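You operate a simulated robot arm through the tools that you are given. There is no shell and no other tool. Be economical: measure what you need, move in short steps, check, and stop when the job is done.

Carry out the task below with a simulated two-armed robot. There is one attempt and no reset: what you move stays moved.

## Task
On the top of the long table, fold the towel in half, so that its two long edges meet.
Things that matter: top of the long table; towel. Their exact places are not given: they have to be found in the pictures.

Only the result counts: the job must be done as asked and must still hold three seconds after the hand-in. Knocking over, shifting, dropping, spilling or breaking anything else fails it. Flat cloth is picked up by pressing the open fingertips on it (5 to 10 N) and closing them slowly along it; thin cloth reads only 2 to 8 mm in the jaws.

## Robot
Two 7-joint arms with two-finger parallel grippers on one trunk, on a base that drives. Base frame: it is fixed to the floor where the robot stands at the start and does not move with it; the origin is under the middle of the robot, x ahead of it, y to its left, z up. Lengths are in m, angles in rad, forces in N, time in s.
The left shoulder is at the start at [0.07, 0.178, 0.995], the right one opposite. Places, roughly: top of the long table [0.6, 0.1, 0.7]. Payload 3.43 kg a hand.
The tool frame of a hand sits at the grasp point between the pads (the TCP): z along the fingers, y along the line on which they close. The tips reach 0.03 m beyond it. The gripper opens to 0.094 m. The fingers are 0.028 m wide and 0.01 m thick; the gripper's body (0.05 by 0.096 m) begins 0.055 m behind the TCP.
Orientation is that of the tool frame in the base frame, as a unit quaternion [w, x, y, z]. With the fingers straight down and closing along the base's y, the tool's x points along the base's -x, its y along +y and its z along -z.

## Interface
- The arms move only by the tool jog_arm. It takes "left_targets", "right_targets" or both (then of equal length, played together; a hand with none holds still); each is a list of rows, each a list of 7 numbers: the shift along the tool's x, y, z in units of 40 mm (1.0 is 40 mm), then the turn, a rotation vector about the tool's x, y, z in units of 4 degrees (1.0 is 4 degrees), then the finger opening in m, from 0 to 0.094. In form: [[x, y, z, ax, ay, az, claw], ...]. A call has 1 to 20 rows; each row shifts and turns the commanded pose from where the row before left it, along the tool's axes as they then stand. A call with a number of a shift or a turn outside -1 to 1 is refused whole. Each row takes 0.2 s and may step no farther than 0.05 m and 0.15 rad from the row before; otherwise, or with a gripper value out of range, the whole call is refused. A pose out of reach is approached as far as the arm can. The call stops where the force on the tool passes 40 N (or 10 N more than at its start, if that is more) or the arm is blocked; 0.2 s more then pass. The fingers move at their own pace (about 0.153 m/s each) and stop on an object; they squeeze with about 31 N. The grip force told is the motor's: it shows also when the fingers shut on nothing. Time passes only in rows, and 0.2 s behind the last, so rows that do not move let the fingers close. It gives the time, the measured TCP pose, the force on the tool (base axes), the opening and the grip force at its end, in the units of the frame above (readings bear some noise), with the torque about the TCP (base axes, N m) and any sound that the robot's microphone picked up.
- Cameras (640 x 400 px; columns grow to the right, rows downward): "scene" is now at [0.1285, -0.0002, 1.2944]; the picture's right is [-0.03, -1.00, 0.00], its down [-0.74, 0.02, -0.68] and it looks along [0.68, -0.02, -0.74] (base axes); focal length 218 px, centre (320, 200). "left" rides on the left gripper at [0.076, -0.014, -0.102] in its tool frame; the picture's right is [0.18, 0.98, 0.00], its down [-0.75, 0.14, -0.64] and it looks along [-0.63, 0.12, 0.77] (tool axes); focal length 243 px, centre (320, 200). "right" rides on the right gripper at [0.076, 0.014, -0.102] in its tool frame; the picture's right is [-0.18, 0.98, 0.00], its down [-0.75, -0.14, -0.64] and it looks along [-0.63, -0.12, 0.77] (tool axes); focal length 243 px, centre (320, 200).
- get_image(camera): a new picture of that camera. It takes no simulated time.
- lift_body(by): slides the trunk up (or, below 0, down) by that many m; the arms and the scene camera ride with it, the base frame stays. It gives what a move gives, with no picture.
- base_move(legs): drives the robot by 1 to 6 legs, each [ahead, turn to the left] in m and rad, along the robot's own axes; the way and the turn of a leg run together, so that a leg with both is an arc; at most 1.5 m and 3.142 rad a leg. The arms and the cameras ride along, it lands a little off, and it stops where it bumps. It gives what a move gives.
- pan_tilt(pan, tilt): turns the head with the scene camera to pan (to the left, within 1.501 rad either way) and tilt (down, from -0.506 to 1.204), counted from straight ahead of the robot. It gives what a move gives.
- locate(camera, pixels): for up to 12 pixels [column, row] of the newest picture of that camera ("zoom" is the newest enlarged one), the place [x, y, z] in the base frame of the surface seen there, good to about 0.003 m. It takes no simulated time.
- inspect(camera, box): a new picture of the part [left, top, right, bottom] of that camera's present view, enlarged. It takes no simulated time.
- finish_job(): hands the job in; it is judged then, once.

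Work in short steps. Measure before you move; look again where a grasp or a placing could have gone wrong, and mend it. You have 80 turns and 58 pictures in all, those below and enlarged ones among them. Open the grippers and draw the arms clear of the work before you hand the job in, unless the task says otherwise; then end with one line.

The tools are called after "Emit:" as a command line: name --argument value ..., lists and objects as JSON in quotes. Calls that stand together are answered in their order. jog_arm: Moves the arms, as the interface text tells. Its arguments: {"type":"object","properties":{"left_targets":{"type":"array","items":{"type":"array","items":{"type":"number"}}},"right_targets":{"type":"array","items":{"type":"array","items":{"type":"number"}}}},"required":[]} The other tools are called the same way: lift_body (by) slides the trunk up or down; base_move (legs) drives the base; pan_tilt (pan, tilt) turns the head that bears the scene camera; get_image (camera) takes a picture; locate (camera, pixels) gives the place of the surface under pixels of a picture; inspect (camera, box) takes an enlarged picture of a part of a camera's view; finish_job () hands the job in.

At the start:

```text
time_s: 0.0
left_position: [0.5153, 0.3253, 0.9523]
left_orientation: [0.0, 0.0, 1.0, 0.0]
left_contact_force: [0.4, 1.2, 0.2]
left_wrist_torque: [0.01, 0.0, -0.03]
left_opening: 0.0941
left_gripper_force: 0.1
right_position: [0.3376, -0.1226, 0.9011]
right_orientation: [0.0, -0.001, 1.0, 0.0]
right_contact_force: [-0.1, -0.5, 0.4]
right_wrist_torque: [0.0, -0.04, 0.0]
right_opening: 0.094
right_gripper_force: 0.0
trunk travel left (down, up): [-0.575, 0.265]
robot x, y, heading: [-0.0011, 0.0026, -0.002]
head pan, tilt: [-0.026, 0.827]
```

scene: 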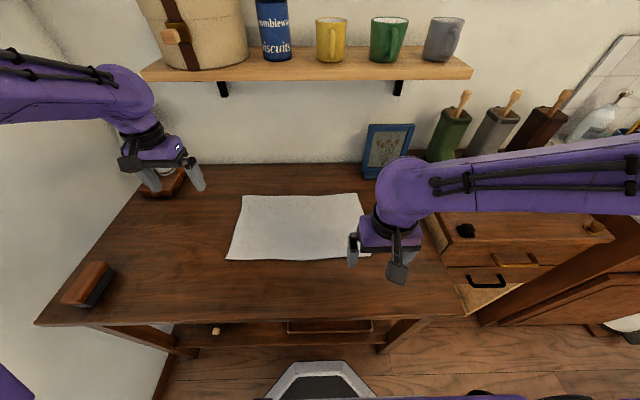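
right: 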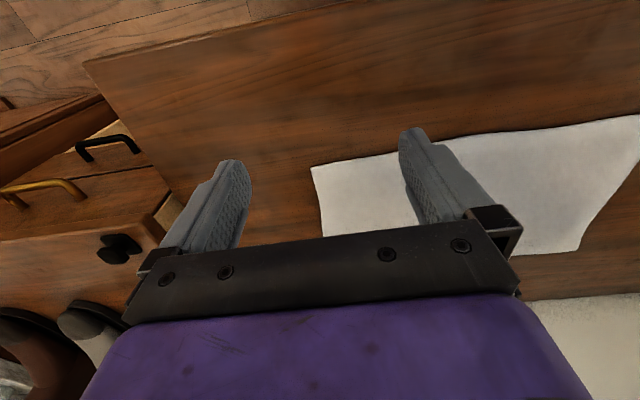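
left: 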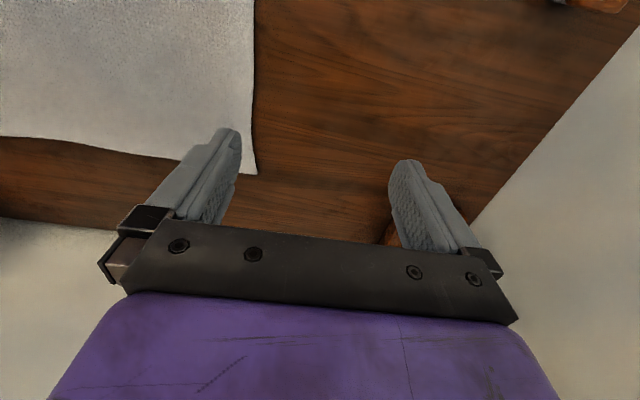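

The towel lies with corners near (243,195), (358,194), (372,256), (227,260) in the scene picture. I measure those corners and the table edge.

Emit:
locate --camera "scene" --pixels '[[244, 197], [357, 195], [366, 215], [346, 257], [228, 259], [300, 259], [300, 196], [250, 322], [450, 312], [40, 322], [235, 230], [300, 228]]'

Emit:
inspect --camera "scene" --box '[210, 170, 420, 300]'

```text
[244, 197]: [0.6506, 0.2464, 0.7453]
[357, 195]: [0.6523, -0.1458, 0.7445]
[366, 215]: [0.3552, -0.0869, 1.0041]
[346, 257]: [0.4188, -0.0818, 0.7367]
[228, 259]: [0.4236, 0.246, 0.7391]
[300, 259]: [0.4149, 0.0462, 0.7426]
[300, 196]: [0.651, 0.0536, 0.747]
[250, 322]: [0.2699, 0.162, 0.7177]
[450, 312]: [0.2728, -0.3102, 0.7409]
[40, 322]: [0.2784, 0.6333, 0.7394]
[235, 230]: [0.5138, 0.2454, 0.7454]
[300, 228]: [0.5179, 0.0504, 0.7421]
```

```text
3.05 times, centred on (315, 235) of scene
```

zoom: 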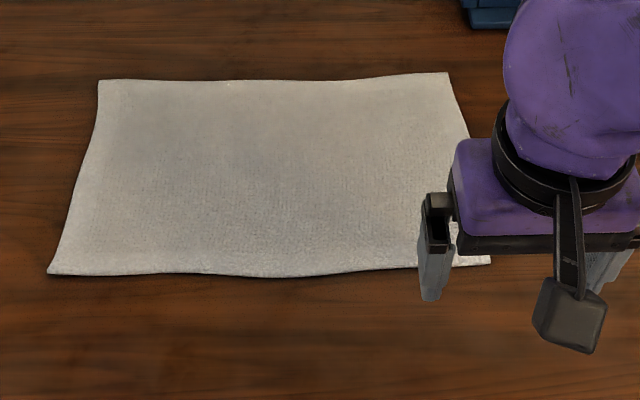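

Towel: x 0.415–0.652, y −0.146–0.247, top at z≈0.743. Plan: grasp the far-edge corners with both hands and fold toward the robot. First I check obstacles near the far edge (frame at (388,150), brush at (168,180)).

Emit:
locate --camera "scene" --pixels '[[364, 177], [390, 150], [370, 125], [165, 185], [185, 185], [150, 192], [300, 80], [300, 165], [160, 75]]'

Emit:
locate --camera "zoom" --pixels '[[101, 82], [446, 75], [466, 132], [486, 261], [52, 271], [275, 274], [272, 83]]'

```text
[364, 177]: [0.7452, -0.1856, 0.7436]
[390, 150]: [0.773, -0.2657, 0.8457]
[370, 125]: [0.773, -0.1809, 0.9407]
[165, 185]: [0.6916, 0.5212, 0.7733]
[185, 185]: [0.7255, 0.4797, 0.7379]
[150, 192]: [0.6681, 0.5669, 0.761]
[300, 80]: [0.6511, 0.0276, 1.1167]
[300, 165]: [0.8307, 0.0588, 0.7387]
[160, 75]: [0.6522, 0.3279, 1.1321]
```

```text
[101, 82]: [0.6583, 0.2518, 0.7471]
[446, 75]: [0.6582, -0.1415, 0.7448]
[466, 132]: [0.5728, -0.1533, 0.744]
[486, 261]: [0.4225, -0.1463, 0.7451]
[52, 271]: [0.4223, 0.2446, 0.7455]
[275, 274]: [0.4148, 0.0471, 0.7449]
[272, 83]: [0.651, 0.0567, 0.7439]
```

Far corners are (0.658, 0.252) and (0.658, −0.142), and the shelf front is at x 0.65, z 1.11, so I stay low. I lower both hands first, then move forward to above the far corners with the fingers opened to 0.04.

Emit:
jog_arm --left_targets '[[0, 0, 0.933, 0, 0, 0, 0.04], [0, 0, 0.933, 0, 0, 0, 0.04], [0, 0, 0.933, 0, 0, 0, 0.04], [-0.369, -0.298, 0, 0, 0, 0, 0.04], [-0.369, -0.298, 0, 0, 0, 0, 0.04], [-0.369, -0.298, 0, 0, 0, 0, 0.04], [-0.369, -0.298, 0, 0, 0, 0, 0.04], [-0.369, -0.298, 0, 0, 0, 0, 0.04], [-0.369, -0.298, 0, 0, 0, 0, 0.04], [-0.369, -0.298, 0, 0, 0, 0, 0.04], [-0.369, -0.298, 0, 0, 0, 0, 0.04], [-0.369, -0.298, 0, 0, 0, 0, 0.04]]' --right_targets '[[0, 0, 0.51, 0, 0, 0, 0.04], [0, 0, 0.51, 0, 0, 0, 0.04], [0, 0, 0.51, 0, 0, 0, 0.04], [-0.862, 0.04, 0, 0, 0, 0, 0.04], [-0.862, 0.04, 0, 0, 0, 0, 0.04], [-0.862, 0.04, 0, 0, 0, 0, 0.04], [-0.862, 0.04, 0, 0, 0, 0, 0.04], [-0.862, 0.04, 0, 0, 0, 0, 0.04], [-0.862, 0.04, 0, 0, 0, 0, 0.04], [-0.862, 0.04, 0, 0, 0, 0, 0.04], [-0.862, 0.04, 0, 0, 0, 0, 0.04], [-0.862, 0.04, 0, 0, 0, 0, 0.04]]'

Emit:
get_image --camera "scene"

```text
time_s: 2.6
left_position: [0.6505, 0.2188, 0.8407]
left_orientation: [-0.001, 0.0, 1.0, 0.001]
left_contact_force: [-0.3, 0.4, 0.5]
left_wrist_torque: [0.02, 0.02, -0.02]
left_opening: 0.0399
left_gripper_force: 0.1
right_position: [0.6516, -0.108, 0.8374]
right_orientation: [-0.001, -0.001, 1.0, 0.0]
right_contact_force: [1.1, -0.2, -0.5]
right_wrist_torque: [0.03, 0.01, 0.0]
right_opening: 0.0397
right_gripper_force: 0.1
trunk travel left (down, up): [-0.575, 0.265]
robot x, y, heading: [-0.0029, 0.0034, -0.003]
head pan, tilt: [-0.026, 0.827]
```

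```text
53 pictures are left
```

scene: 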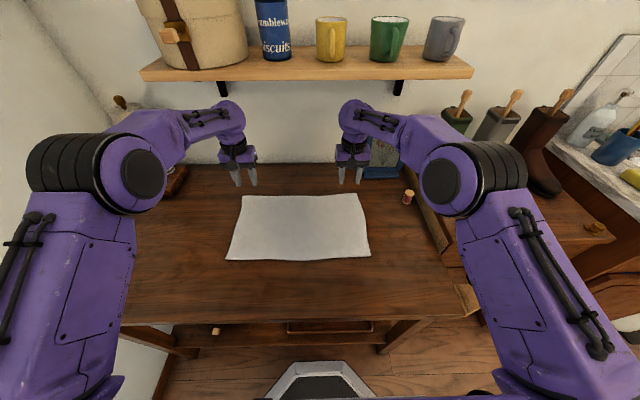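

Both hands reached their places above the far corners. I lower them to just above the cloth, with TCP z≈0.782.

Emit:
jog_arm --left_targets '[[0.05, 0, 0.5, 0, 0, 0, 0.04], [0.05, 0, 0.5, 0, 0, 0, 0.04], [0, 0, 0.45, 0, 0, 0, 0.04]]' --right_targets '[[0.05, 0, 0.5, 0, 0, 0, 0.04], [0.05, 0, 0.5, 0, 0, 0, 0.04], [0, 0, 0.4, 0, 0, 0, 0.04]]'

Emit:
inspect --camera "scene" --box '[210, 150, 390, 270]'

Emit:
get_image --camera "left"

Emit:
get_image --camera "right"

```text
time_s: 3.4
left_position: [0.6452, 0.2194, 0.782]
left_orientation: [-0.001, 0.0, 1.0, 0.0]
left_contact_force: [-0.2, 0.3, -0.8]
left_wrist_torque: [0.03, 0.04, -0.01]
left_opening: 0.0399
left_gripper_force: 0.1
right_position: [0.6435, -0.1093, 0.7832]
right_orientation: [0.0, -0.001, 1.0, 0.0]
right_contact_force: [-0.7, 0.5, 0.7]
right_wrist_torque: [0.04, 0.0, 0.0]
right_opening: 0.0399
right_gripper_force: 0.1
trunk travel left (down, up): [-0.575, 0.265]
robot x, y, heading: [-0.0014, 0.0003, -0.004]
head pan, tilt: [-0.026, 0.827]
```

```text
3.33 times, centred on (300, 210) of scene
```

zoom: 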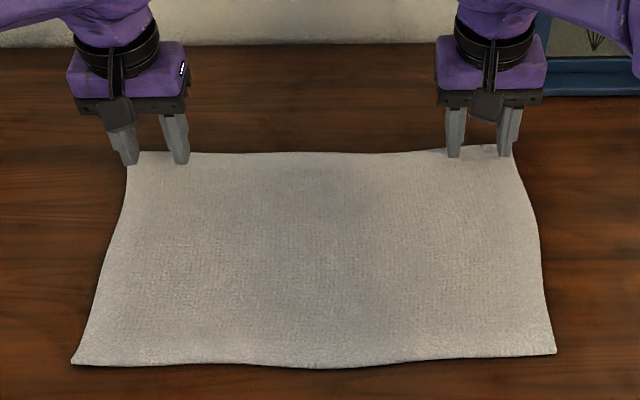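

```text
51 pictures are left
```

left: 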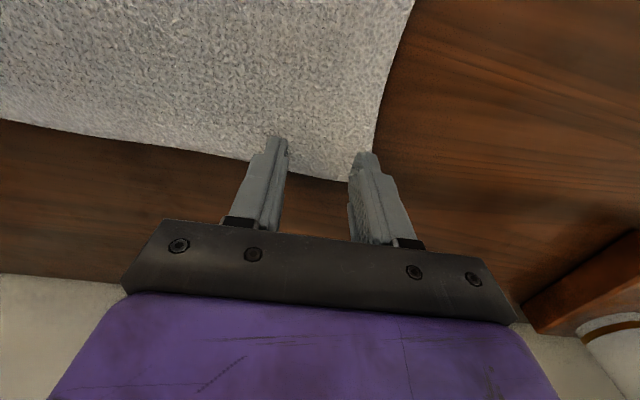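

```text
50 pictures are left
```

right: 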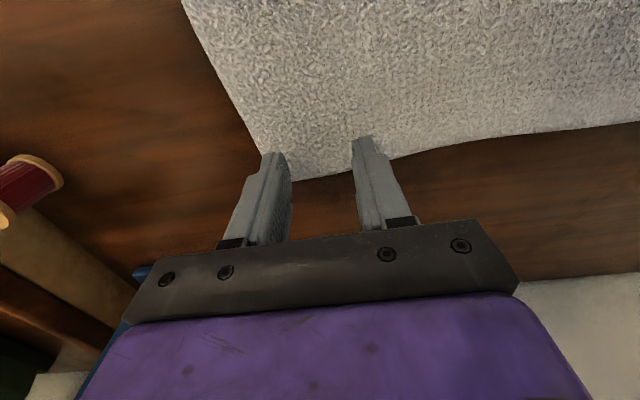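

The outer fingers sit right at the corners' borders (left camera (360,160), right camera (272,160)). I shift both inward about 10 mm and 6 mm onto the cloth, then go down gently.

Emit:
jog_arm --left_targets '[[0.1, -0.3, 0, 0, 0, 0, 0.04], [0, 0, 0.1, 0, 0, 0, 0.04], [0, 0, 0.08, 0, 0, 0, 0.04]]' --right_targets '[[0.1, 0.2, 0, 0, 0, 0, 0.04], [0, 0, 0.1, 0, 0, 0, 0.04], [0, 0, 0.1, 0, 0, 0, 0.04]]'

```text
time_s: 4.2
left_position: [0.641, 0.2069, 0.7754]
left_orientation: [0.0, 0.0, 1.0, 0.0]
left_contact_force: [0.2, 0.3, 0.7]
left_wrist_torque: [-0.01, 0.0, 0.0]
left_opening: 0.04
left_gripper_force: 0.1
right_position: [0.6409, -0.0995, 0.777]
right_orientation: [0.002, -0.001, 1.0, 0.001]
right_contact_force: [0.4, -0.8, 0.4]
right_wrist_torque: [0.05, 0.04, -0.03]
right_opening: 0.0401
right_gripper_force: 0.0
trunk travel left (down, up): [-0.575, 0.265]
robot x, y, heading: [-0.0009, -0.001, -0.003]
head pan, tilt: [-0.026, 0.827]
```

No contact is felt yet; I go on down in 2 mm steps.

Emit:
jog_arm --left_targets '[[0, 0, 0.06, 0, 0, 0, 0.04], [0, 0, 0.05, 0, 0, 0, 0.04]]' --right_targets '[[0, 0, 0.06, 0, 0, 0, 0.04], [0, 0, 0.06, 0, 0, 0, 0.04]]'

```text
time_s: 4.8
left_position: [0.639, 0.2057, 0.7732]
left_orientation: [0.003, -0.001, 1.0, 0.0]
left_contact_force: [3.5, 1.4, 8.9]
left_wrist_torque: [0.06, -0.07, 0.04]
left_opening: 0.0402
left_gripper_force: 0.0
right_position: [0.6389, -0.0995, 0.7738]
right_orientation: [0.002, -0.001, 1.0, 0.0]
right_contact_force: [2.1, -0.1, 7.8]
right_wrist_torque: [-0.02, -0.07, -0.01]
right_opening: 0.0398
right_gripper_force: 0.1
trunk travel left (down, up): [-0.575, 0.265]
robot x, y, heading: [0.0007, -0.0009, 0.0]
head pan, tilt: [-0.026, 0.827]
```

Both hands press with 8–9 N, which is in the range wanted. I close the fingers slowly.

Emit:
jog_arm --left_targets '[[0, 0, 0, 0, 0, 0, 0.036], [0, 0, 0, 0, 0, 0, 0.032], [0, 0, 0, 0, 0, 0, 0.028], [0, 0, 0, 0, 0, 0, 0.024], [0, 0, 0, 0, 0, 0, 0.02], [0, 0, 0, 0, 0, 0, 0.016], [0, 0, 0, 0, 0, 0, 0.012], [0, 0, 0, 0, 0, 0, 0.008], [0, 0, 0, 0, 0, 0, 0.004], [0, 0, 0, 0, 0, 0, 0], [0, 0, 0, 0, 0, 0, 0]]' --right_targets '[[0, 0, 0, 0, 0, 0, 0.036], [0, 0, 0, 0, 0, 0, 0.032], [0, 0, 0, 0, 0, 0, 0.028], [0, 0, 0, 0, 0, 0, 0.024], [0, 0, 0, 0, 0, 0, 0.02], [0, 0, 0, 0, 0, 0, 0.016], [0, 0, 0, 0, 0, 0, 0.012], [0, 0, 0, 0, 0, 0, 0.008], [0, 0, 0, 0, 0, 0, 0.004], [0, 0, 0, 0, 0, 0, 0], [0, 0, 0, 0, 0, 0, 0]]'

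Emit:
inspect --camera "scene" --box '[210, 150, 390, 270]'

```text
time_s: 7.2
left_position: [0.6385, 0.2051, 0.7737]
left_orientation: [0.002, -0.001, 1.0, 0.0]
left_contact_force: [1.0, -2.1, 14.7]
left_wrist_torque: [-0.09, 0.04, 0.08]
left_opening: 0.0041
left_gripper_force: 30.9
right_position: [0.639, -0.1005, 0.7739]
right_orientation: [0.002, -0.001, 1.0, 0.001]
right_contact_force: [-0.4, 0.9, 8.6]
right_wrist_torque: [0.03, 0.04, -0.03]
right_opening: 0.0001
right_gripper_force: 31.3
trunk travel left (down, up): [-0.575, 0.265]
robot x, y, heading: [-0.0034, -0.0023, 0.002]
head pan, tilt: [-0.026, 0.827]
```

```text
3.33 times, centred on (300, 210) of scene
```

zoom: 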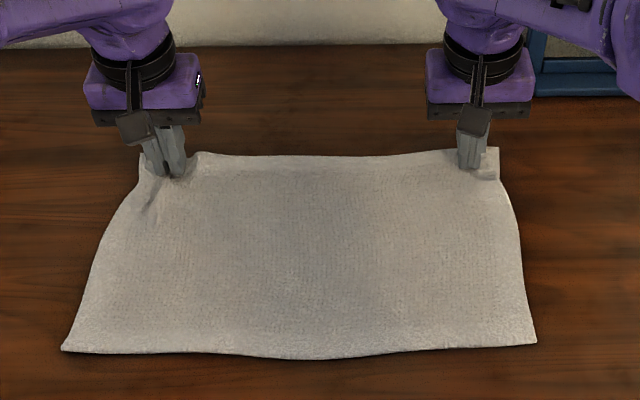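

The left hand holds cloth (4.1 mm); the right shut on nothing (0.1 mm). I raise and reopen the right hand, then look.

Emit:
jog_arm --right_targets '[[0, 0, -0.35, 0, 0, 0, 0], [0, 0, 0, 0, 0, 0, 0.045], [0, 0, 0, 0, 0, 0, 0.045]]'

Emit:
get_image --camera "right"

```text
time_s: 8.0
left_position: [0.639, 0.2057, 0.7736]
left_orientation: [0.002, 0.001, 1.0, 0.001]
left_contact_force: [-2.1, 0.4, 18.7]
left_wrist_torque: [0.0, 0.18, -0.03]
left_opening: 0.004
left_gripper_force: 31.1
right_position: [0.6399, -0.0996, 0.788]
right_orientation: [0.002, -0.002, 1.0, 0.0]
right_contact_force: [0.1, 0.1, 0.0]
right_wrist_torque: [-0.03, 0.01, -0.01]
right_opening: 0.0447
right_gripper_force: 0.0
trunk travel left (down, up): [-0.575, 0.265]
robot x, y, heading: [-0.001, 0.0024, 0.001]
head pan, tilt: [-0.026, 0.827]
```

```text
48 pictures are left
```

right: 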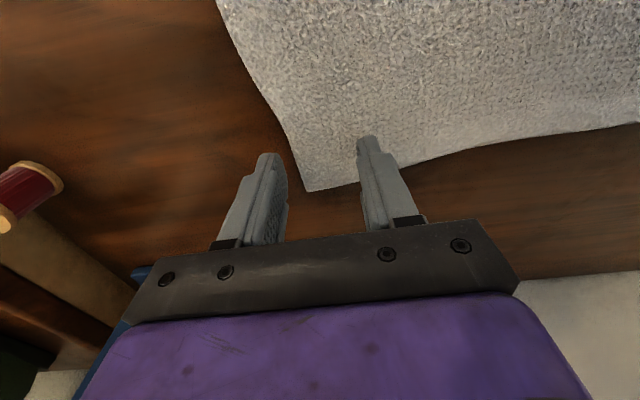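

The towel slid toward the left, and its right corner is now at (308,190), inside the right fingers. I measure it.

Emit:
locate --camera "right" --pixels '[[310, 186], [290, 135], [420, 156], [520, 140]]'

```text
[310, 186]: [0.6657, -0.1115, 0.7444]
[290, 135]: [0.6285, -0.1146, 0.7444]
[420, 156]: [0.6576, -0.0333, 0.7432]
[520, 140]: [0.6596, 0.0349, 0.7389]
```

The corner is at (0.666, −0.112). I move the right hand in to y≈−0.070, x≈0.645 and lower it to contact.

Emit:
jog_arm --right_targets '[[-0.12, 0.74, 0, 0, 0, 0, 0.04], [0, 0, 0.2, 0, 0, 0, 0.04], [0, 0, 0.15, 0, 0, 0, 0.04], [0, 0, 0.05, 0, 0, 0, 0.04]]'

Emit:
get_image --camera "right"

```text
time_s: 9.0
left_position: [0.6367, 0.2039, 0.7739]
left_orientation: [0.002, 0.0, 1.0, 0.0]
left_contact_force: [4.6, -0.1, 12.5]
left_wrist_torque: [-0.01, -0.04, -0.04]
left_opening: 0.0041
left_gripper_force: 30.9
right_position: [0.6429, -0.0696, 0.7741]
right_orientation: [0.003, -0.001, 1.0, 0.001]
right_contact_force: [-2.5, -0.7, 13.4]
right_wrist_torque: [-0.11, 0.07, 0.01]
right_opening: 0.04
right_gripper_force: 0.4
trunk travel left (down, up): [-0.575, 0.265]
robot x, y, heading: [0.0014, -0.0015, 0.001]
head pan, tilt: [-0.026, 0.827]
```

```text
47 pictures are left
```

right: 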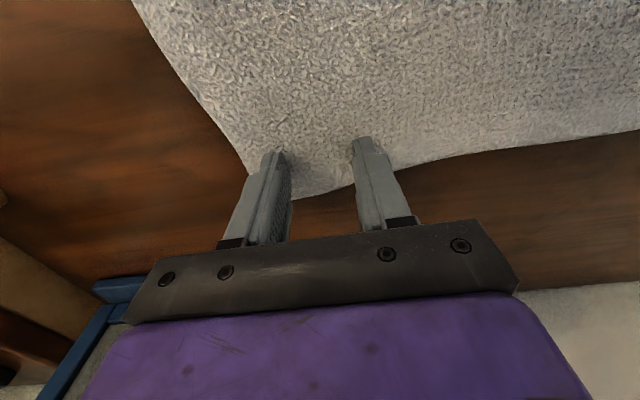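

Both right fingertips now press on the cloth at 13 N. I ease off slightly and close slowly.

Emit:
jog_arm --right_targets '[[0, 0, -0.02, 0, 0, 0, 0.037], [0, 0, 0, 0, 0, 0, 0.034], [0, 0, 0, 0, 0, 0, 0.031], [0, 0, 0, 0, 0, 0, 0.028], [0, 0, 0, 0, 0, 0, 0.025], [0, 0, 0, 0, 0, 0, 0.022], [0, 0, 0, 0, 0, 0, 0.019], [0, 0, 0, 0, 0, 0, 0.016], [0, 0, 0, 0, 0, 0, 0.013], [0, 0, 0, 0, 0, 0, 0.01], [0, 0, 0, 0, 0, 0, 0.007], [0, 0, 0, 0, 0, 0, 0.003], [0, 0, 0, 0, 0, 0, 0], [0, 0, 0, 0, 0, 0, 0]]'

Emit:
get_image --camera "right"

Emit:
inspect --camera "scene" --box '[210, 150, 390, 270]'

```text
time_s: 12.0
left_position: [0.6384, 0.2058, 0.7733]
left_orientation: [0.001, 0.0, 1.0, 0.0]
left_contact_force: [2.4, -3.1, 13.2]
left_wrist_torque: [-0.1, -0.05, 0.01]
left_opening: 0.0042
left_gripper_force: 30.9
right_position: [0.6439, -0.0699, 0.774]
right_orientation: [0.002, -0.001, 1.0, 0.0]
right_contact_force: [-0.9, 3.2, 15.0]
right_wrist_torque: [0.09, -0.04, -0.02]
right_opening: 0.0044
right_gripper_force: 31.0
trunk travel left (down, up): [-0.575, 0.265]
robot x, y, heading: [-0.0017, 0.003, 0.002]
head pan, tilt: [-0.026, 0.827]
```

```text
46 pictures are left
```

right: 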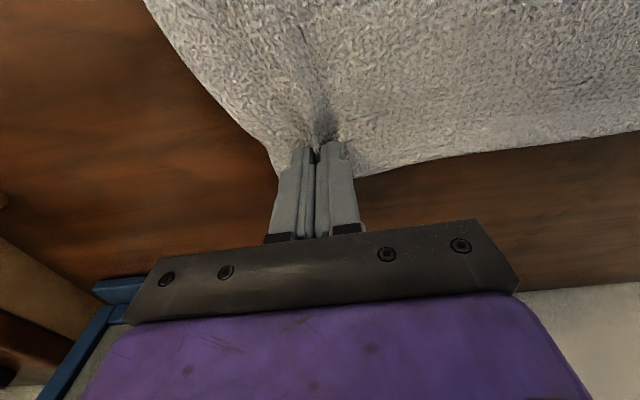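

```text
3.33 times, centred on (300, 210) of scene
```

zoom: 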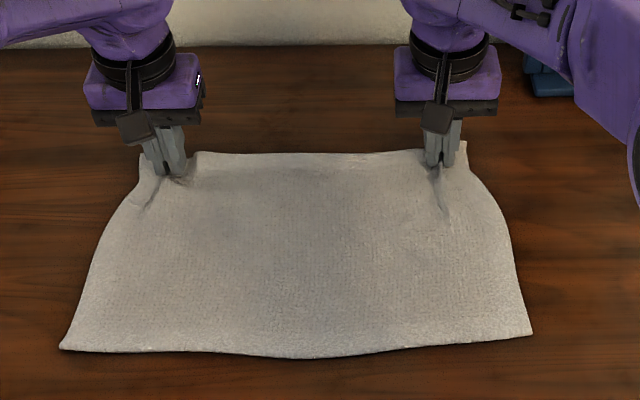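

Both hands hold cloth (4.2 and 4.4 mm). I measure the near edge as it lies now.

Emit:
locate --camera "zoom" --pixels '[[65, 345], [180, 347], [290, 353], [400, 346], [527, 331], [88, 270], [512, 260]]'

```text
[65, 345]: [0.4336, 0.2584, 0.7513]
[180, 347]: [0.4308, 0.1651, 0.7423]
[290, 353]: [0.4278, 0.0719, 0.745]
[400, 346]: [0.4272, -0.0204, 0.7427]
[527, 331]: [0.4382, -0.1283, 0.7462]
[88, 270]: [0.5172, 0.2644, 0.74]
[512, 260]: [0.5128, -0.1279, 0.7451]
```

The near edge is at x≈0.43, so the fold line should be at x≈0.546. I swing both hands up along an arc about that line, tilting the hands back 40° as they go.

Emit:
jog_arm --left_targets '[[0.08, 0, -0.343, 0, -1, 0, 0], [0.117, 0, -0.339, 0, -1, 0, 0], [0.145, 0, -0.333, 0, -1, 0, 0], [0.184, 0, -0.325, 0, -1, 0, 0], [0.208, 0, -0.317, 0, -1, 0, 0], [0.238, 0, -0.305, 0, -1, 0, 0], [0.267, 0, -0.291, 0, -1, 0, 0], [0.293, 0, -0.274, 0, -1, 0, 0], [0.311, 0, -0.257, 0, -1, 0, 0], [0.334, 0, -0.237, 0, -1, 0, 0]]' --right_targets '[[0.08, 0, -0.343, 0, -1, 0, 0], [0.117, 0, -0.339, 0, -1, 0, 0], [0.145, 0, -0.333, 0, -1, 0, 0], [0.184, 0, -0.325, 0, -1, 0, 0], [0.208, 0, -0.317, 0, -1, 0, 0], [0.238, 0, -0.305, 0, -1, 0, 0], [0.267, 0, -0.291, 0, -1, 0, 0], [0.293, 0, -0.274, 0, -1, 0, 0], [0.311, 0, -0.257, 0, -1, 0, 0], [0.334, 0, -0.237, 0, -1, 0, 0]]'

Emit:
get_image --camera "scene"

```text
time_s: 14.2
left_position: [0.5253, 0.2081, 0.8538]
left_orientation: [0.342, 0.0, 0.94, 0.001]
left_contact_force: [0.4, -1.2, -0.6]
left_wrist_torque: [-0.05, -0.01, -0.05]
left_opening: 0.0023
left_gripper_force: 31.1
right_position: [0.5384, -0.0757, 0.8584]
right_orientation: [0.333, 0.018, 0.942, 0.016]
right_contact_force: [0.1, 3.1, -0.2]
right_wrist_torque: [-0.01, 0.03, 0.06]
right_opening: 0.0044
right_gripper_force: 30.5
right hand out of reach, approached as far as the arm can: row 10
trunk travel left (down, up): [-0.575, 0.265]
robot x, y, heading: [-0.0005, 0.0003, -0.006]
head pan, tilt: [-0.026, 0.827]
```

```text
44 pictures are left
```

scene: 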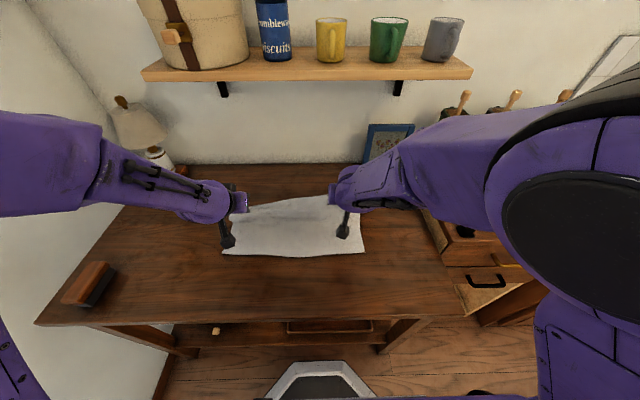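

The right hand is at a reach limit, and the left opening dropped to 2.3 mm. I look closely at the cloth.

Emit:
inspect --camera "scene" --box '[200, 160, 380, 280]'

Emit:
get_image --camera "left"

Emit:
get_image --camera "right"

```text
3.33 times, centred on (290, 220) of scene
```

zoom: 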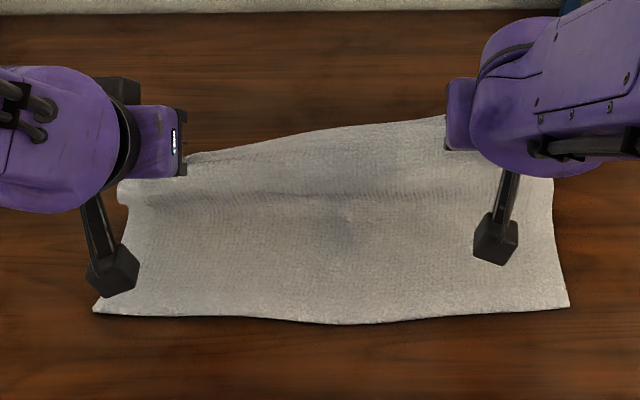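

```text
42 pictures are left
```

left: 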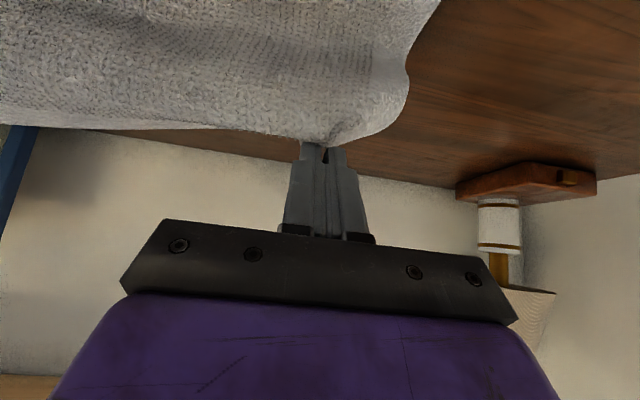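

```text
41 pictures are left
```

right: 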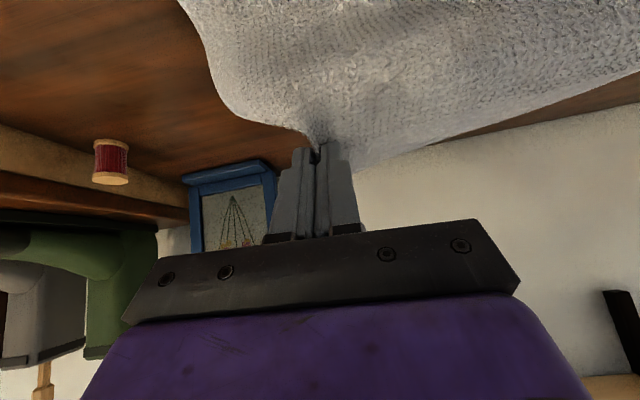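

Both corners are still held and the fold is forming. Since the right arm is near a limit, I pull the cloth over by driving the base back a little with lowering in between, so that the arms keep their posture.

Emit:
base_move --legs '[[-0.04, 0]]'

Emit:
inspect --camera "scene" --box '[200, 140, 400, 280]'

```text
time_s: 15.1
left_position: [0.4862, 0.2082, 0.8529]
left_orientation: [0.343, -0.001, 0.939, 0.0]
left_contact_force: [0.1, -0.9, 0.4]
left_wrist_torque: [0.03, 0.01, -0.03]
left_opening: 0.0025
left_gripper_force: 31.2
right_position: [0.4975, -0.0714, 0.8617]
right_orientation: [0.334, 0.015, 0.942, 0.017]
right_contact_force: [-0.9, 0.9, 1.2]
right_wrist_torque: [-0.04, 0.03, 0.01]
right_opening: 0.0046
right_gripper_force: 30.8
trunk travel left (down, up): [-0.575, 0.265]
robot x, y, heading: [-0.038, 0.0046, 0.0]
head pan, tilt: [-0.026, 0.827]
```

```text
2.86 times, centred on (300, 210) of scene
```

zoom: 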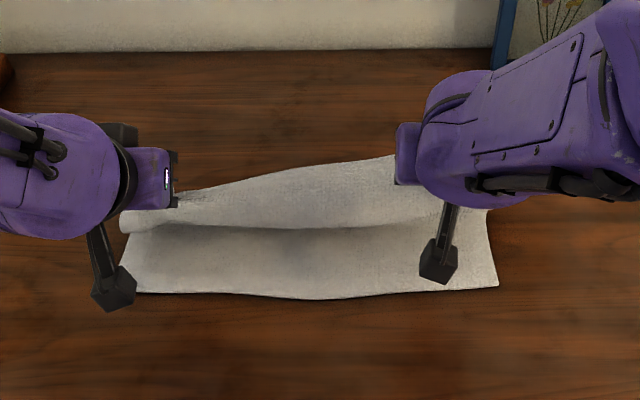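

The sheet is folding over well. I measure the near edge of the lower layer and the sagging upper edge, then lower the trunk 3 cm.

Emit:
locate --camera "zoom" --pixels '[[140, 290], [300, 295], [494, 284], [290, 226], [400, 222], [190, 225], [300, 168], [350, 160]]'

Emit:
lift_body --by -0.03

```text
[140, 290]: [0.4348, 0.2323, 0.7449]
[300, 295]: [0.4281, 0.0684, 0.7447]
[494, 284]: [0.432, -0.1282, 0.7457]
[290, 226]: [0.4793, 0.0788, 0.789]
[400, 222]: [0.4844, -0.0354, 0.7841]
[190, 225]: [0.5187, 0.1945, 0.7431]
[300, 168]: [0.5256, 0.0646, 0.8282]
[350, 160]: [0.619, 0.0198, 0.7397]
```

```text
time_s: 15.8
left_position: [0.4882, 0.2099, 0.8226]
left_orientation: [0.341, 0.0, 0.94, 0.0]
left_contact_force: [0.1, -0.8, -0.3]
left_wrist_torque: [-0.02, 0.02, 0.01]
left_opening: 0.0024
left_gripper_force: 31.5
right_position: [0.4993, -0.0727, 0.8312]
right_orientation: [0.335, 0.017, 0.942, 0.02]
right_contact_force: [1.0, 1.0, 0.1]
right_wrist_torque: [-0.05, 0.03, 0.04]
right_opening: 0.0045
right_gripper_force: 31.0
trunk travel left (down, up): [-0.545, 0.295]
robot x, y, heading: [-0.0359, 0.0041, -0.0]
head pan, tilt: [-0.026, 0.827]
```

I lower another 1.5 cm and back up 4.5 cm.

Emit:
lift_body --by -0.015

Emit:
base_move --legs '[[-0.045, 0]]'

Emit:
inspect --camera "scene" --box '[200, 140, 400, 280]'

```text
time_s: 16.5
left_position: [0.4863, 0.2091, 0.8085]
left_orientation: [0.342, 0.0, 0.94, 0.0]
left_contact_force: [-0.6, -0.1, 0.4]
left_wrist_torque: [0.01, 0.01, -0.01]
left_opening: 0.0023
left_gripper_force: 31.7
right_position: [0.4985, -0.0727, 0.8166]
right_orientation: [0.335, 0.016, 0.942, 0.021]
right_contact_force: [-0.5, 0.5, -1.8]
right_wrist_torque: [-0.05, 0.02, 0.04]
right_opening: 0.0044
right_gripper_force: 30.7
trunk travel left (down, up): [-0.53, 0.31]
robot x, y, heading: [-0.0373, 0.001, -0.001]
head pan, tilt: [-0.026, 0.827]
```

```text
time_s: 17.4
left_position: [0.4424, 0.2076, 0.8098]
left_orientation: [0.343, 0.001, 0.939, 0.0]
left_contact_force: [-0.7, -0.1, 0.3]
left_wrist_torque: [0.02, 0.01, 0.0]
left_opening: 0.0023
left_gripper_force: 31.2
right_position: [0.455, -0.0716, 0.8175]
right_orientation: [0.335, 0.016, 0.942, 0.02]
right_contact_force: [-0.3, 0.0, -0.4]
right_wrist_torque: [-0.04, 0.01, 0.05]
right_opening: 0.0045
right_gripper_force: 31.5
trunk travel left (down, up): [-0.53, 0.31]
robot x, y, heading: [-0.0831, 0.0014, -0.003]
head pan, tilt: [-0.026, 0.827]
```

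```text
2.86 times, centred on (300, 210) of scene
```

zoom: 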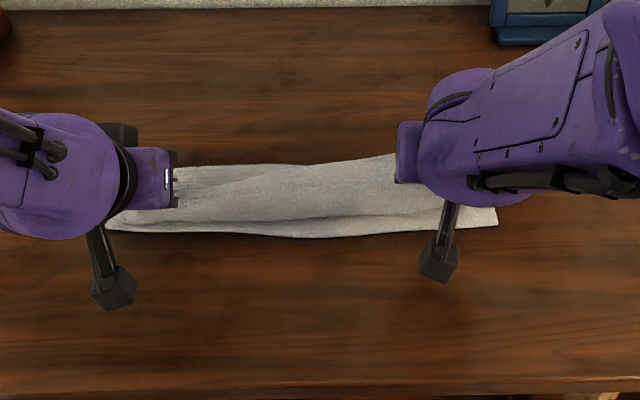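

The upper edge is now near the lower one. I measure both edges and the fold.

Emit:
locate --camera "zoom" --pixels '[[300, 236], [300, 226], [300, 216], [300, 205], [300, 166], [150, 231], [150, 222], [493, 222], [400, 228], [400, 212], [220, 168], [390, 158]]'

Emit:
get_image --camera "left"

Emit:
get_image --camera "right"

```text
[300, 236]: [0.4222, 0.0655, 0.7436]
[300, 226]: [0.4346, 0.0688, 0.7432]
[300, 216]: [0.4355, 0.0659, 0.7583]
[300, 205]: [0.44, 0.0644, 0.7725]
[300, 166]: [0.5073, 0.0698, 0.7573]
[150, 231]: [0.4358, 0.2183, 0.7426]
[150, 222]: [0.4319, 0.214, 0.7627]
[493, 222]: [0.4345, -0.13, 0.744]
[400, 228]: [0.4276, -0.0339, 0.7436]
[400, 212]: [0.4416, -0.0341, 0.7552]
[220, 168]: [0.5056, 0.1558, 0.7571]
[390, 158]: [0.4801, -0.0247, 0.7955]
```

```text
38 pictures are left
```

left: 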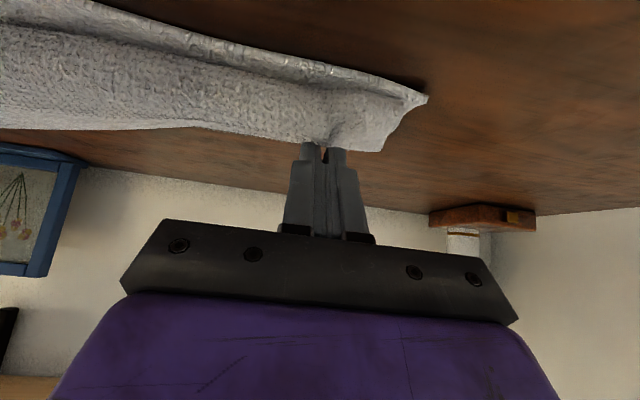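

```text
37 pictures are left
```

right: 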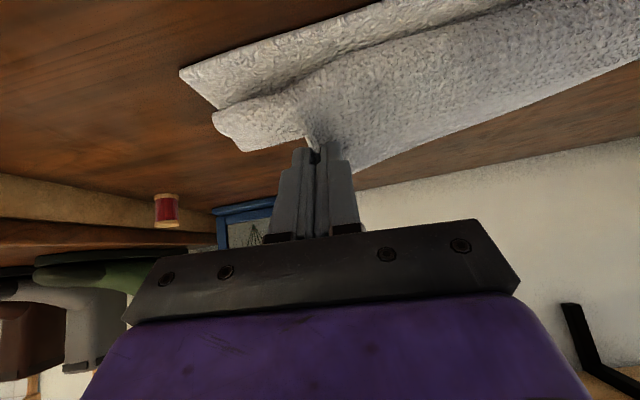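

The upper sheet seems to bulge toward the robot under the pinch. I look at the cross-section more closely.

Emit:
inspect --camera "scene" --box '[232, 180, 352, 230]'

Emit:
inspect --camera "right" --box '[160, 0, 640, 200]'

```text
5.33 times, centred on (292, 205) of scene
```

zoom: 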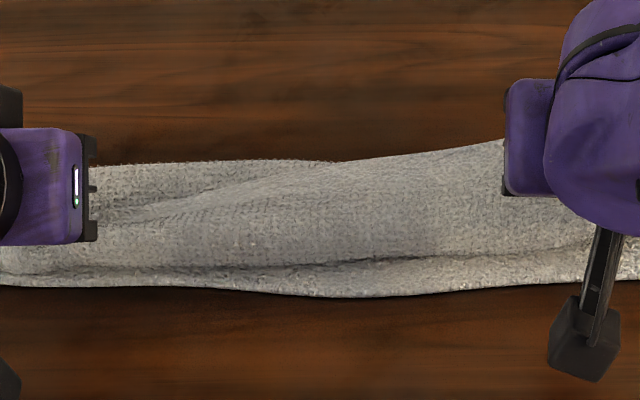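

```text
1.33 times, centred on (400, 100) of right
```

zoom: 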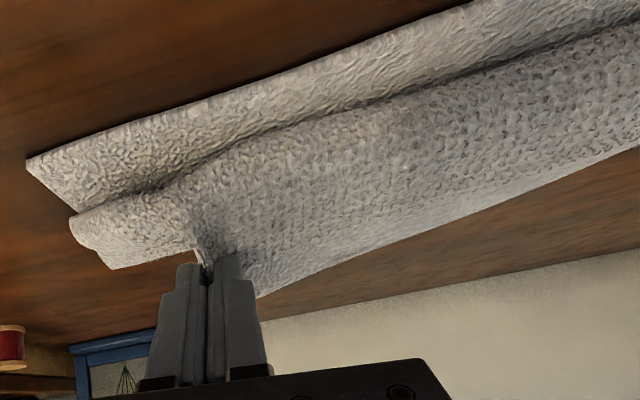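

The sheet curls under the pinch because the hands are tilted only 40°. With the base farther back there should be room to tilt more, so I tilt both hands by 16° while rising slightly.

Emit:
jog_arm --left_targets '[[-0.01, 0, -0.046, 0, -1, 0, 0], [-0.01, 0, -0.046, 0, -1, 0, 0], [-0.015, 0, -0.046, 0, -1, 0, 0], [-0.015, 0, -0.046, 0, -1, 0, 0]]' --right_targets '[[0.013, 0, -0.05, 0, -1, 0, 0], [0.013, 0, -0.05, 0, -1, 0, 0], [0.013, 0, -0.05, 0, -1, 0, 0], [0.013, 0, -0.05, 0, -1, 0, 0]]'

```text
time_s: 18.4
left_position: [0.4394, 0.2073, 0.8163]
left_orientation: [0.471, 0.0, 0.882, 0.0]
left_contact_force: [1.2, -8.0, 0.5]
left_wrist_torque: [-0.18, -0.01, -0.12]
left_opening: 0.0025
left_gripper_force: 31.7
right_position: [0.4535, -0.0824, 0.8198]
right_orientation: [0.381, 0.037, 0.924, 0.005]
right_contact_force: [-0.7, 7.4, -0.1]
right_wrist_torque: [0.15, 0.02, 0.21]
right_opening: 0.0043
right_gripper_force: 30.6
right hand out of reach, approached as far as the arm can: row 2, 4
trunk travel left (down, up): [-0.53, 0.31]
robot x, y, heading: [-0.0822, 0.0039, 0.001]
head pan, tilt: [-0.026, 0.827]
```

The left hand tilted well; the right stays limited near 45° and strayed outward, pulling the cloth (7 N). I turn the right hand's command back and ease it inward.

Emit:
jog_arm --right_targets '[[-0.013, 0, 0.05, 0, 1, 0, 0], [-0.013, 0, 0.05, 0, 1, 0, 0], [-0.013, 0, 0.05, 0, 1, 0, 0], [0, 0.1, 0, 0, 0, 0, 0]]'

Emit:
get_image --camera "scene"

```text
time_s: 19.4
left_position: [0.4398, 0.2092, 0.8155]
left_orientation: [0.47, -0.001, 0.883, 0.0]
left_contact_force: [-0.1, -3.8, -0.4]
left_wrist_torque: [-0.07, 0.0, -0.06]
left_opening: 0.0027
left_gripper_force: 31.3
right_position: [0.4546, -0.0764, 0.8135]
right_orientation: [0.316, 0.027, 0.948, -0.005]
right_contact_force: [-0.5, 2.6, 0.5]
right_wrist_torque: [0.08, 0.02, 0.1]
right_opening: 0.0047
right_gripper_force: 31.0
right hand out of reach, approached as far as the arm can: row 2
trunk travel left (down, up): [-0.53, 0.31]
robot x, y, heading: [-0.0814, 0.0033, 0.0]
head pan, tilt: [-0.026, 0.827]
```

```text
34 pictures are left
```

scene: 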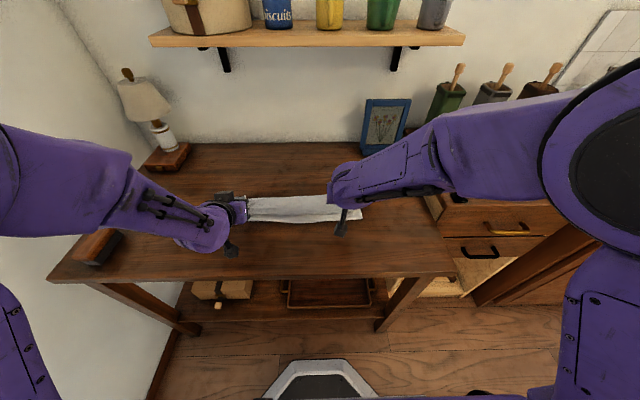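

The right hand's tilt stays near 37°. I pull the sheet a bit tauter by backing the base 1.5 cm, so that the body trails behind the pinch.

Emit:
base_move --legs '[[-0.017, 0]]'

Emit:
inspect --camera "scene" --box '[222, 170, 382, 250]'

Emit:
inspect --camera "right" --box '[160, 0, 640, 200]'

```text
time_s: 20.1
left_position: [0.4227, 0.2082, 0.815]
left_orientation: [0.469, -0.001, 0.883, 0.001]
left_contact_force: [0.0, -3.3, -0.2]
left_wrist_torque: [-0.04, 0.04, -0.02]
left_opening: 0.0024
left_gripper_force: 31.3
right_position: [0.4388, -0.0772, 0.8122]
right_orientation: [0.316, 0.028, 0.948, -0.005]
right_contact_force: [-1.4, 2.4, -0.6]
right_wrist_torque: [0.07, 0.01, 0.1]
right_opening: 0.0042
right_gripper_force: 31.4
trunk travel left (down, up): [-0.53, 0.31]
robot x, y, heading: [-0.0986, 0.0001, 0.005]
head pan, tilt: [-0.026, 0.827]
```

```text
4.00 times, centred on (302, 210) of scene
```

zoom: 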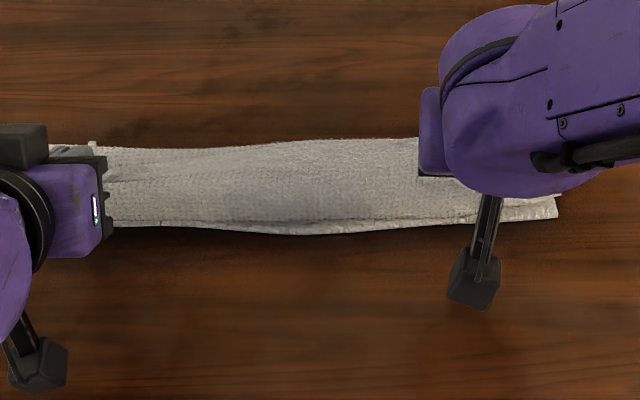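

```text
1.33 times, centred on (400, 100) of right
```

zoom: 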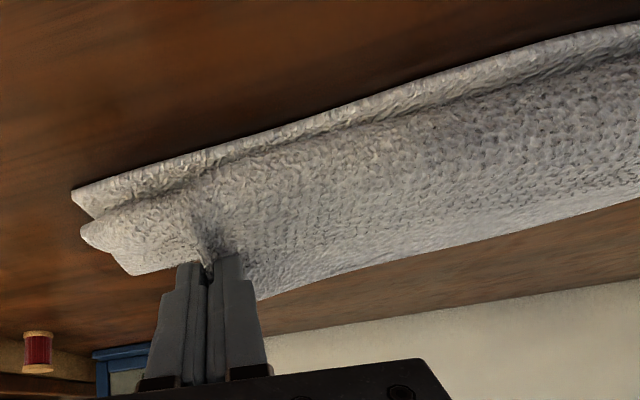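

I measure the profile of the cloth between the hands.

Emit:
locate --camera "zoom" --pixels '[[300, 231], [300, 222], [300, 212], [300, 195], [300, 175], [300, 160], [300, 148], [300, 142], [160, 152], [160, 222], [400, 142], [550, 212]]'

```text
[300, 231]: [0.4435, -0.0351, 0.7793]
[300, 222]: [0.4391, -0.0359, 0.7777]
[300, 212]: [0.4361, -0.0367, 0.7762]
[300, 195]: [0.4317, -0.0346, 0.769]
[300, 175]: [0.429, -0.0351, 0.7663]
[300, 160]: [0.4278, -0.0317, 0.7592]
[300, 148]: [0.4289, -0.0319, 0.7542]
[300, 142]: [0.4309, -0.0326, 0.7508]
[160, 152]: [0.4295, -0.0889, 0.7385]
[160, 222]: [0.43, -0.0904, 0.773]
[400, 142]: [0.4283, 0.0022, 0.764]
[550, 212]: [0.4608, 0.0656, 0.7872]
```

That zoom was the right camera's; useful, it shows the sheet lying low to x≈0.43 and then rising to the pinch. Now the same from the scene camera.

Emit:
inspect --camera "scene" --box '[222, 170, 382, 250]'

Emit:
locate --camera "zoom" --pixels '[[300, 232], [300, 226], [300, 215], [300, 200], [300, 180], [300, 165], [300, 150], [300, 145], [160, 150], [160, 222], [400, 142], [550, 212]]'

```text
4.00 times, centred on (302, 210) of scene
```

zoom: 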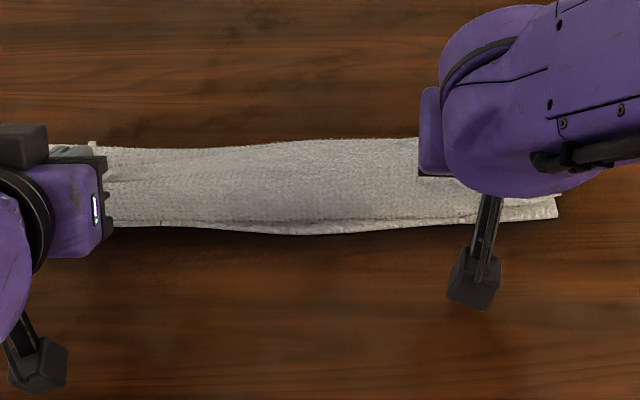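

```text
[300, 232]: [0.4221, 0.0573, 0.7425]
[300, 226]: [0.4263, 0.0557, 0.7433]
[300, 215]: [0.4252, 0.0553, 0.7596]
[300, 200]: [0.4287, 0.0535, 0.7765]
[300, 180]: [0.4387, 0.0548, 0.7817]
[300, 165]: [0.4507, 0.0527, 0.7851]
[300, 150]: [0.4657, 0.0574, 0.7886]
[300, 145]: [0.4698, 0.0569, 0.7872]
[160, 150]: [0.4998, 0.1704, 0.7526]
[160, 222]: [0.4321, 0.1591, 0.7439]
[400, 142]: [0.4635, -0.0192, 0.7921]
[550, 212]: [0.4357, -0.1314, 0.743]
```

The bulge has used up material and pulled the fold line to about x≈0.515 instead of 0.546. I raise the trunk 4 cm and drive 4.5 cm ahead to lay the lower half back out.

Emit:
lift_body --by 0.04

Emit:
base_move --legs '[[0.05, 0]]'

Emit:
inspect --camera "scene" --box '[212, 150, 392, 260]'

Emit:
locate --camera "zoom" --pixels '[[300, 300], [300, 285], [300, 260], [300, 240], [300, 220], [300, 200], [300, 180], [300, 160], [300, 140]]'

```text
time_s: 21.0
left_position: [0.4234, 0.2066, 0.8556]
left_orientation: [0.47, 0.001, 0.883, 0.0]
left_contact_force: [0.8, -2.8, -0.6]
left_wrist_torque: [-0.03, -0.01, -0.08]
left_opening: 0.0024
left_gripper_force: 30.7
right_position: [0.4386, -0.0775, 0.8522]
right_orientation: [0.316, 0.028, 0.948, -0.005]
right_contact_force: [-0.3, 2.5, -1.1]
right_wrist_torque: [0.1, -0.01, 0.08]
right_opening: 0.0045
right_gripper_force: 30.6
trunk travel left (down, up): [-0.57, 0.27]
robot x, y, heading: [-0.1003, 0.002, 0.001]
head pan, tilt: [-0.026, 0.827]
```

```text
time_s: 21.9
left_position: [0.4721, 0.2094, 0.8543]
left_orientation: [0.47, 0.0, 0.883, 0.0]
left_contact_force: [0.4, -2.4, -0.7]
left_wrist_torque: [-0.03, -0.02, -0.06]
left_opening: 0.0025
left_gripper_force: 30.6
right_position: [0.488, -0.0775, 0.8516]
right_orientation: [0.316, 0.027, 0.948, -0.005]
right_contact_force: [-0.4, 2.3, -0.2]
right_wrist_torque: [0.05, 0.01, 0.1]
right_opening: 0.0044
right_gripper_force: 30.9
trunk travel left (down, up): [-0.57, 0.27]
robot x, y, heading: [-0.0493, 0.0036, -0.001]
head pan, tilt: [-0.026, 0.827]
```

```text
3.56 times, centred on (302, 205) of scene
```

zoom: 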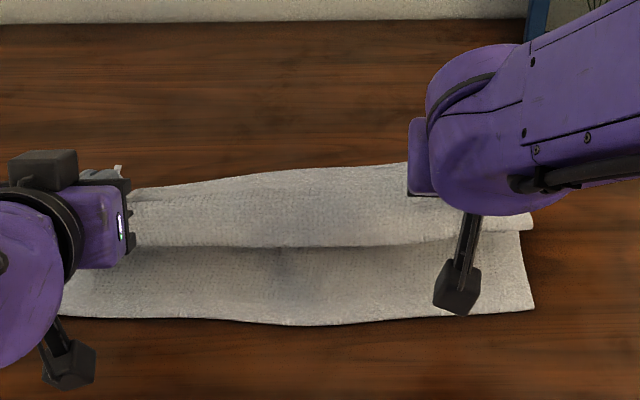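

```text
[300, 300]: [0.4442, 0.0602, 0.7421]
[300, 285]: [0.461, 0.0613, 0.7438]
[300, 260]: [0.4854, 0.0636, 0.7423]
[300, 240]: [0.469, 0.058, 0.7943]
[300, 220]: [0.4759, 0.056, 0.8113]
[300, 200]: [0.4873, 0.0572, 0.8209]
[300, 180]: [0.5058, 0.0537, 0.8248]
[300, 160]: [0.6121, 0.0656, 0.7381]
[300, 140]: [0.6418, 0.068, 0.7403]
```

The lower layer is laid back out, but by the measured profile the fold line is still near 0.52. I go 3.5 cm farther ahead, then lower nearly straight down.

Emit:
base_move --legs '[[0.036, 0]]'

Emit:
lift_body --by -0.03

Emit:
inspect --camera "scene" --box '[212, 150, 392, 260]'

Emit:
locate --camera "zoom" --pixels '[[300, 300], [300, 285], [300, 260], [300, 240], [300, 220], [300, 200], [300, 180], [300, 170], [300, 160]]'

```text
time_s: 22.8
left_position: [0.5069, 0.2076, 0.8554]
left_orientation: [0.47, 0.001, 0.883, 0.0]
left_contact_force: [-0.4, -2.3, -0.5]
left_wrist_torque: [-0.04, -0.02, -0.04]
left_opening: 0.0024
left_gripper_force: 31.2
right_position: [0.5234, -0.0776, 0.8532]
right_orientation: [0.317, 0.028, 0.948, -0.005]
right_contact_force: [0.1, 2.7, -0.7]
right_wrist_torque: [0.05, 0.0, 0.1]
right_opening: 0.0043
right_gripper_force: 30.6
trunk travel left (down, up): [-0.57, 0.27]
robot x, y, heading: [-0.0133, -0.0003, 0.001]
head pan, tilt: [-0.026, 0.827]
```

```text
time_s: 23.5
left_position: [0.5064, 0.2076, 0.8238]
left_orientation: [0.47, 0.001, 0.883, -0.001]
left_contact_force: [-1.1, -1.9, 0.4]
left_wrist_torque: [-0.1, 0.02, -0.05]
left_opening: 0.0026
left_gripper_force: 30.8
right_position: [0.5235, -0.0781, 0.8226]
right_orientation: [0.316, 0.028, 0.948, -0.006]
right_contact_force: [-0.7, 2.8, -0.8]
right_wrist_torque: [0.05, -0.02, 0.08]
right_opening: 0.0044
right_gripper_force: 31.1
trunk travel left (down, up): [-0.54, 0.3]
robot x, y, heading: [-0.0171, -0.0016, -0.001]
head pan, tilt: [-0.026, 0.827]
```

```text
3.56 times, centred on (302, 205) of scene
```

zoom: 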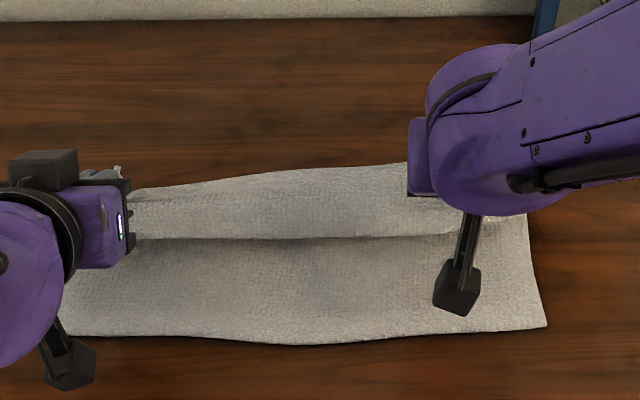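

```text
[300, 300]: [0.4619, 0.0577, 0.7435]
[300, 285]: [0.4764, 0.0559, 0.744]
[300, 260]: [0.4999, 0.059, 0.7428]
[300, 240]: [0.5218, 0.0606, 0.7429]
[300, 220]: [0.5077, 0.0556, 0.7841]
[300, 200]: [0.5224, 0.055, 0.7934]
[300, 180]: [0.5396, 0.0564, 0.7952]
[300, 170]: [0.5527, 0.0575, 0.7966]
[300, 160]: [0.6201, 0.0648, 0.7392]
```

The profile now gives a fold line near 0.545. I back up 2 cm and lower 2 cm, so that the free flap (about 6 cm) would land at the near edge.

Emit:
base_move --legs '[[-0.022, 0]]'

Emit:
lift_body --by -0.015

Emit:
inspect --camera "scene" --box '[212, 150, 392, 260]'

Emit:
locate --camera "zoom" --pixels '[[300, 317], [300, 300], [300, 260], [300, 240], [300, 220], [300, 200], [300, 180], [300, 175], [150, 190]]'

```text
time_s: 24.3
left_position: [0.4864, 0.2067, 0.8241]
left_orientation: [0.469, 0.001, 0.883, -0.001]
left_contact_force: [0.4, -2.2, 0.5]
left_wrist_torque: [-0.05, 0.03, -0.03]
left_opening: 0.0024
left_gripper_force: 31.4
right_position: [0.5005, -0.0766, 0.8221]
right_orientation: [0.315, 0.028, 0.949, -0.004]
right_contact_force: [0.0, 3.0, 0.2]
right_wrist_torque: [0.08, -0.04, 0.11]
right_opening: 0.0044
right_gripper_force: 30.8
trunk travel left (down, up): [-0.54, 0.3]
robot x, y, heading: [-0.0371, -0.0004, 0.002]
head pan, tilt: [-0.026, 0.827]
```

```text
time_s: 24.9
left_position: [0.4856, 0.2068, 0.8107]
left_orientation: [0.471, 0.0, 0.882, 0.0]
left_contact_force: [1.0, -2.5, 0.4]
left_wrist_torque: [-0.03, 0.03, -0.05]
left_opening: 0.0026
left_gripper_force: 31.2
right_position: [0.5015, -0.0763, 0.8083]
right_orientation: [0.316, 0.028, 0.948, -0.005]
right_contact_force: [-0.5, 2.5, -0.4]
right_wrist_torque: [0.06, 0.0, 0.08]
right_opening: 0.0046
right_gripper_force: 31.0
trunk travel left (down, up): [-0.525, 0.315]
robot x, y, heading: [-0.0366, 0.0042, 0.002]
head pan, tilt: [-0.026, 0.827]
```

```text
3.56 times, centred on (302, 205) of scene
```

zoom: 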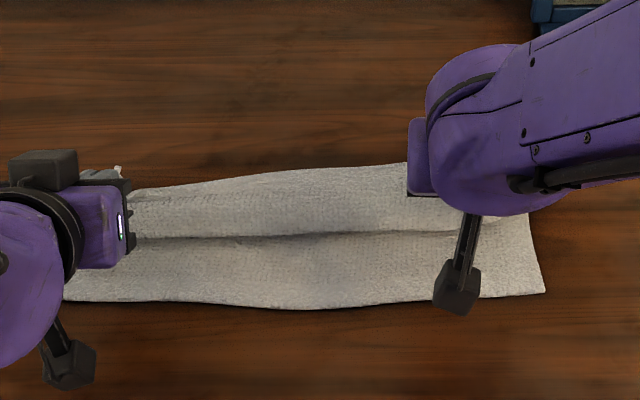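

```text
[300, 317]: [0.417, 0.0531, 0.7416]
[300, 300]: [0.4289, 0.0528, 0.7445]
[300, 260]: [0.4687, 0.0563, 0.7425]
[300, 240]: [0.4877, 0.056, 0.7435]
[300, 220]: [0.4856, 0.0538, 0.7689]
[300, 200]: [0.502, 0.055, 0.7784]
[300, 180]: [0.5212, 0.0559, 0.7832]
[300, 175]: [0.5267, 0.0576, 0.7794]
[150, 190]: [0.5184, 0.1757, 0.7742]
```

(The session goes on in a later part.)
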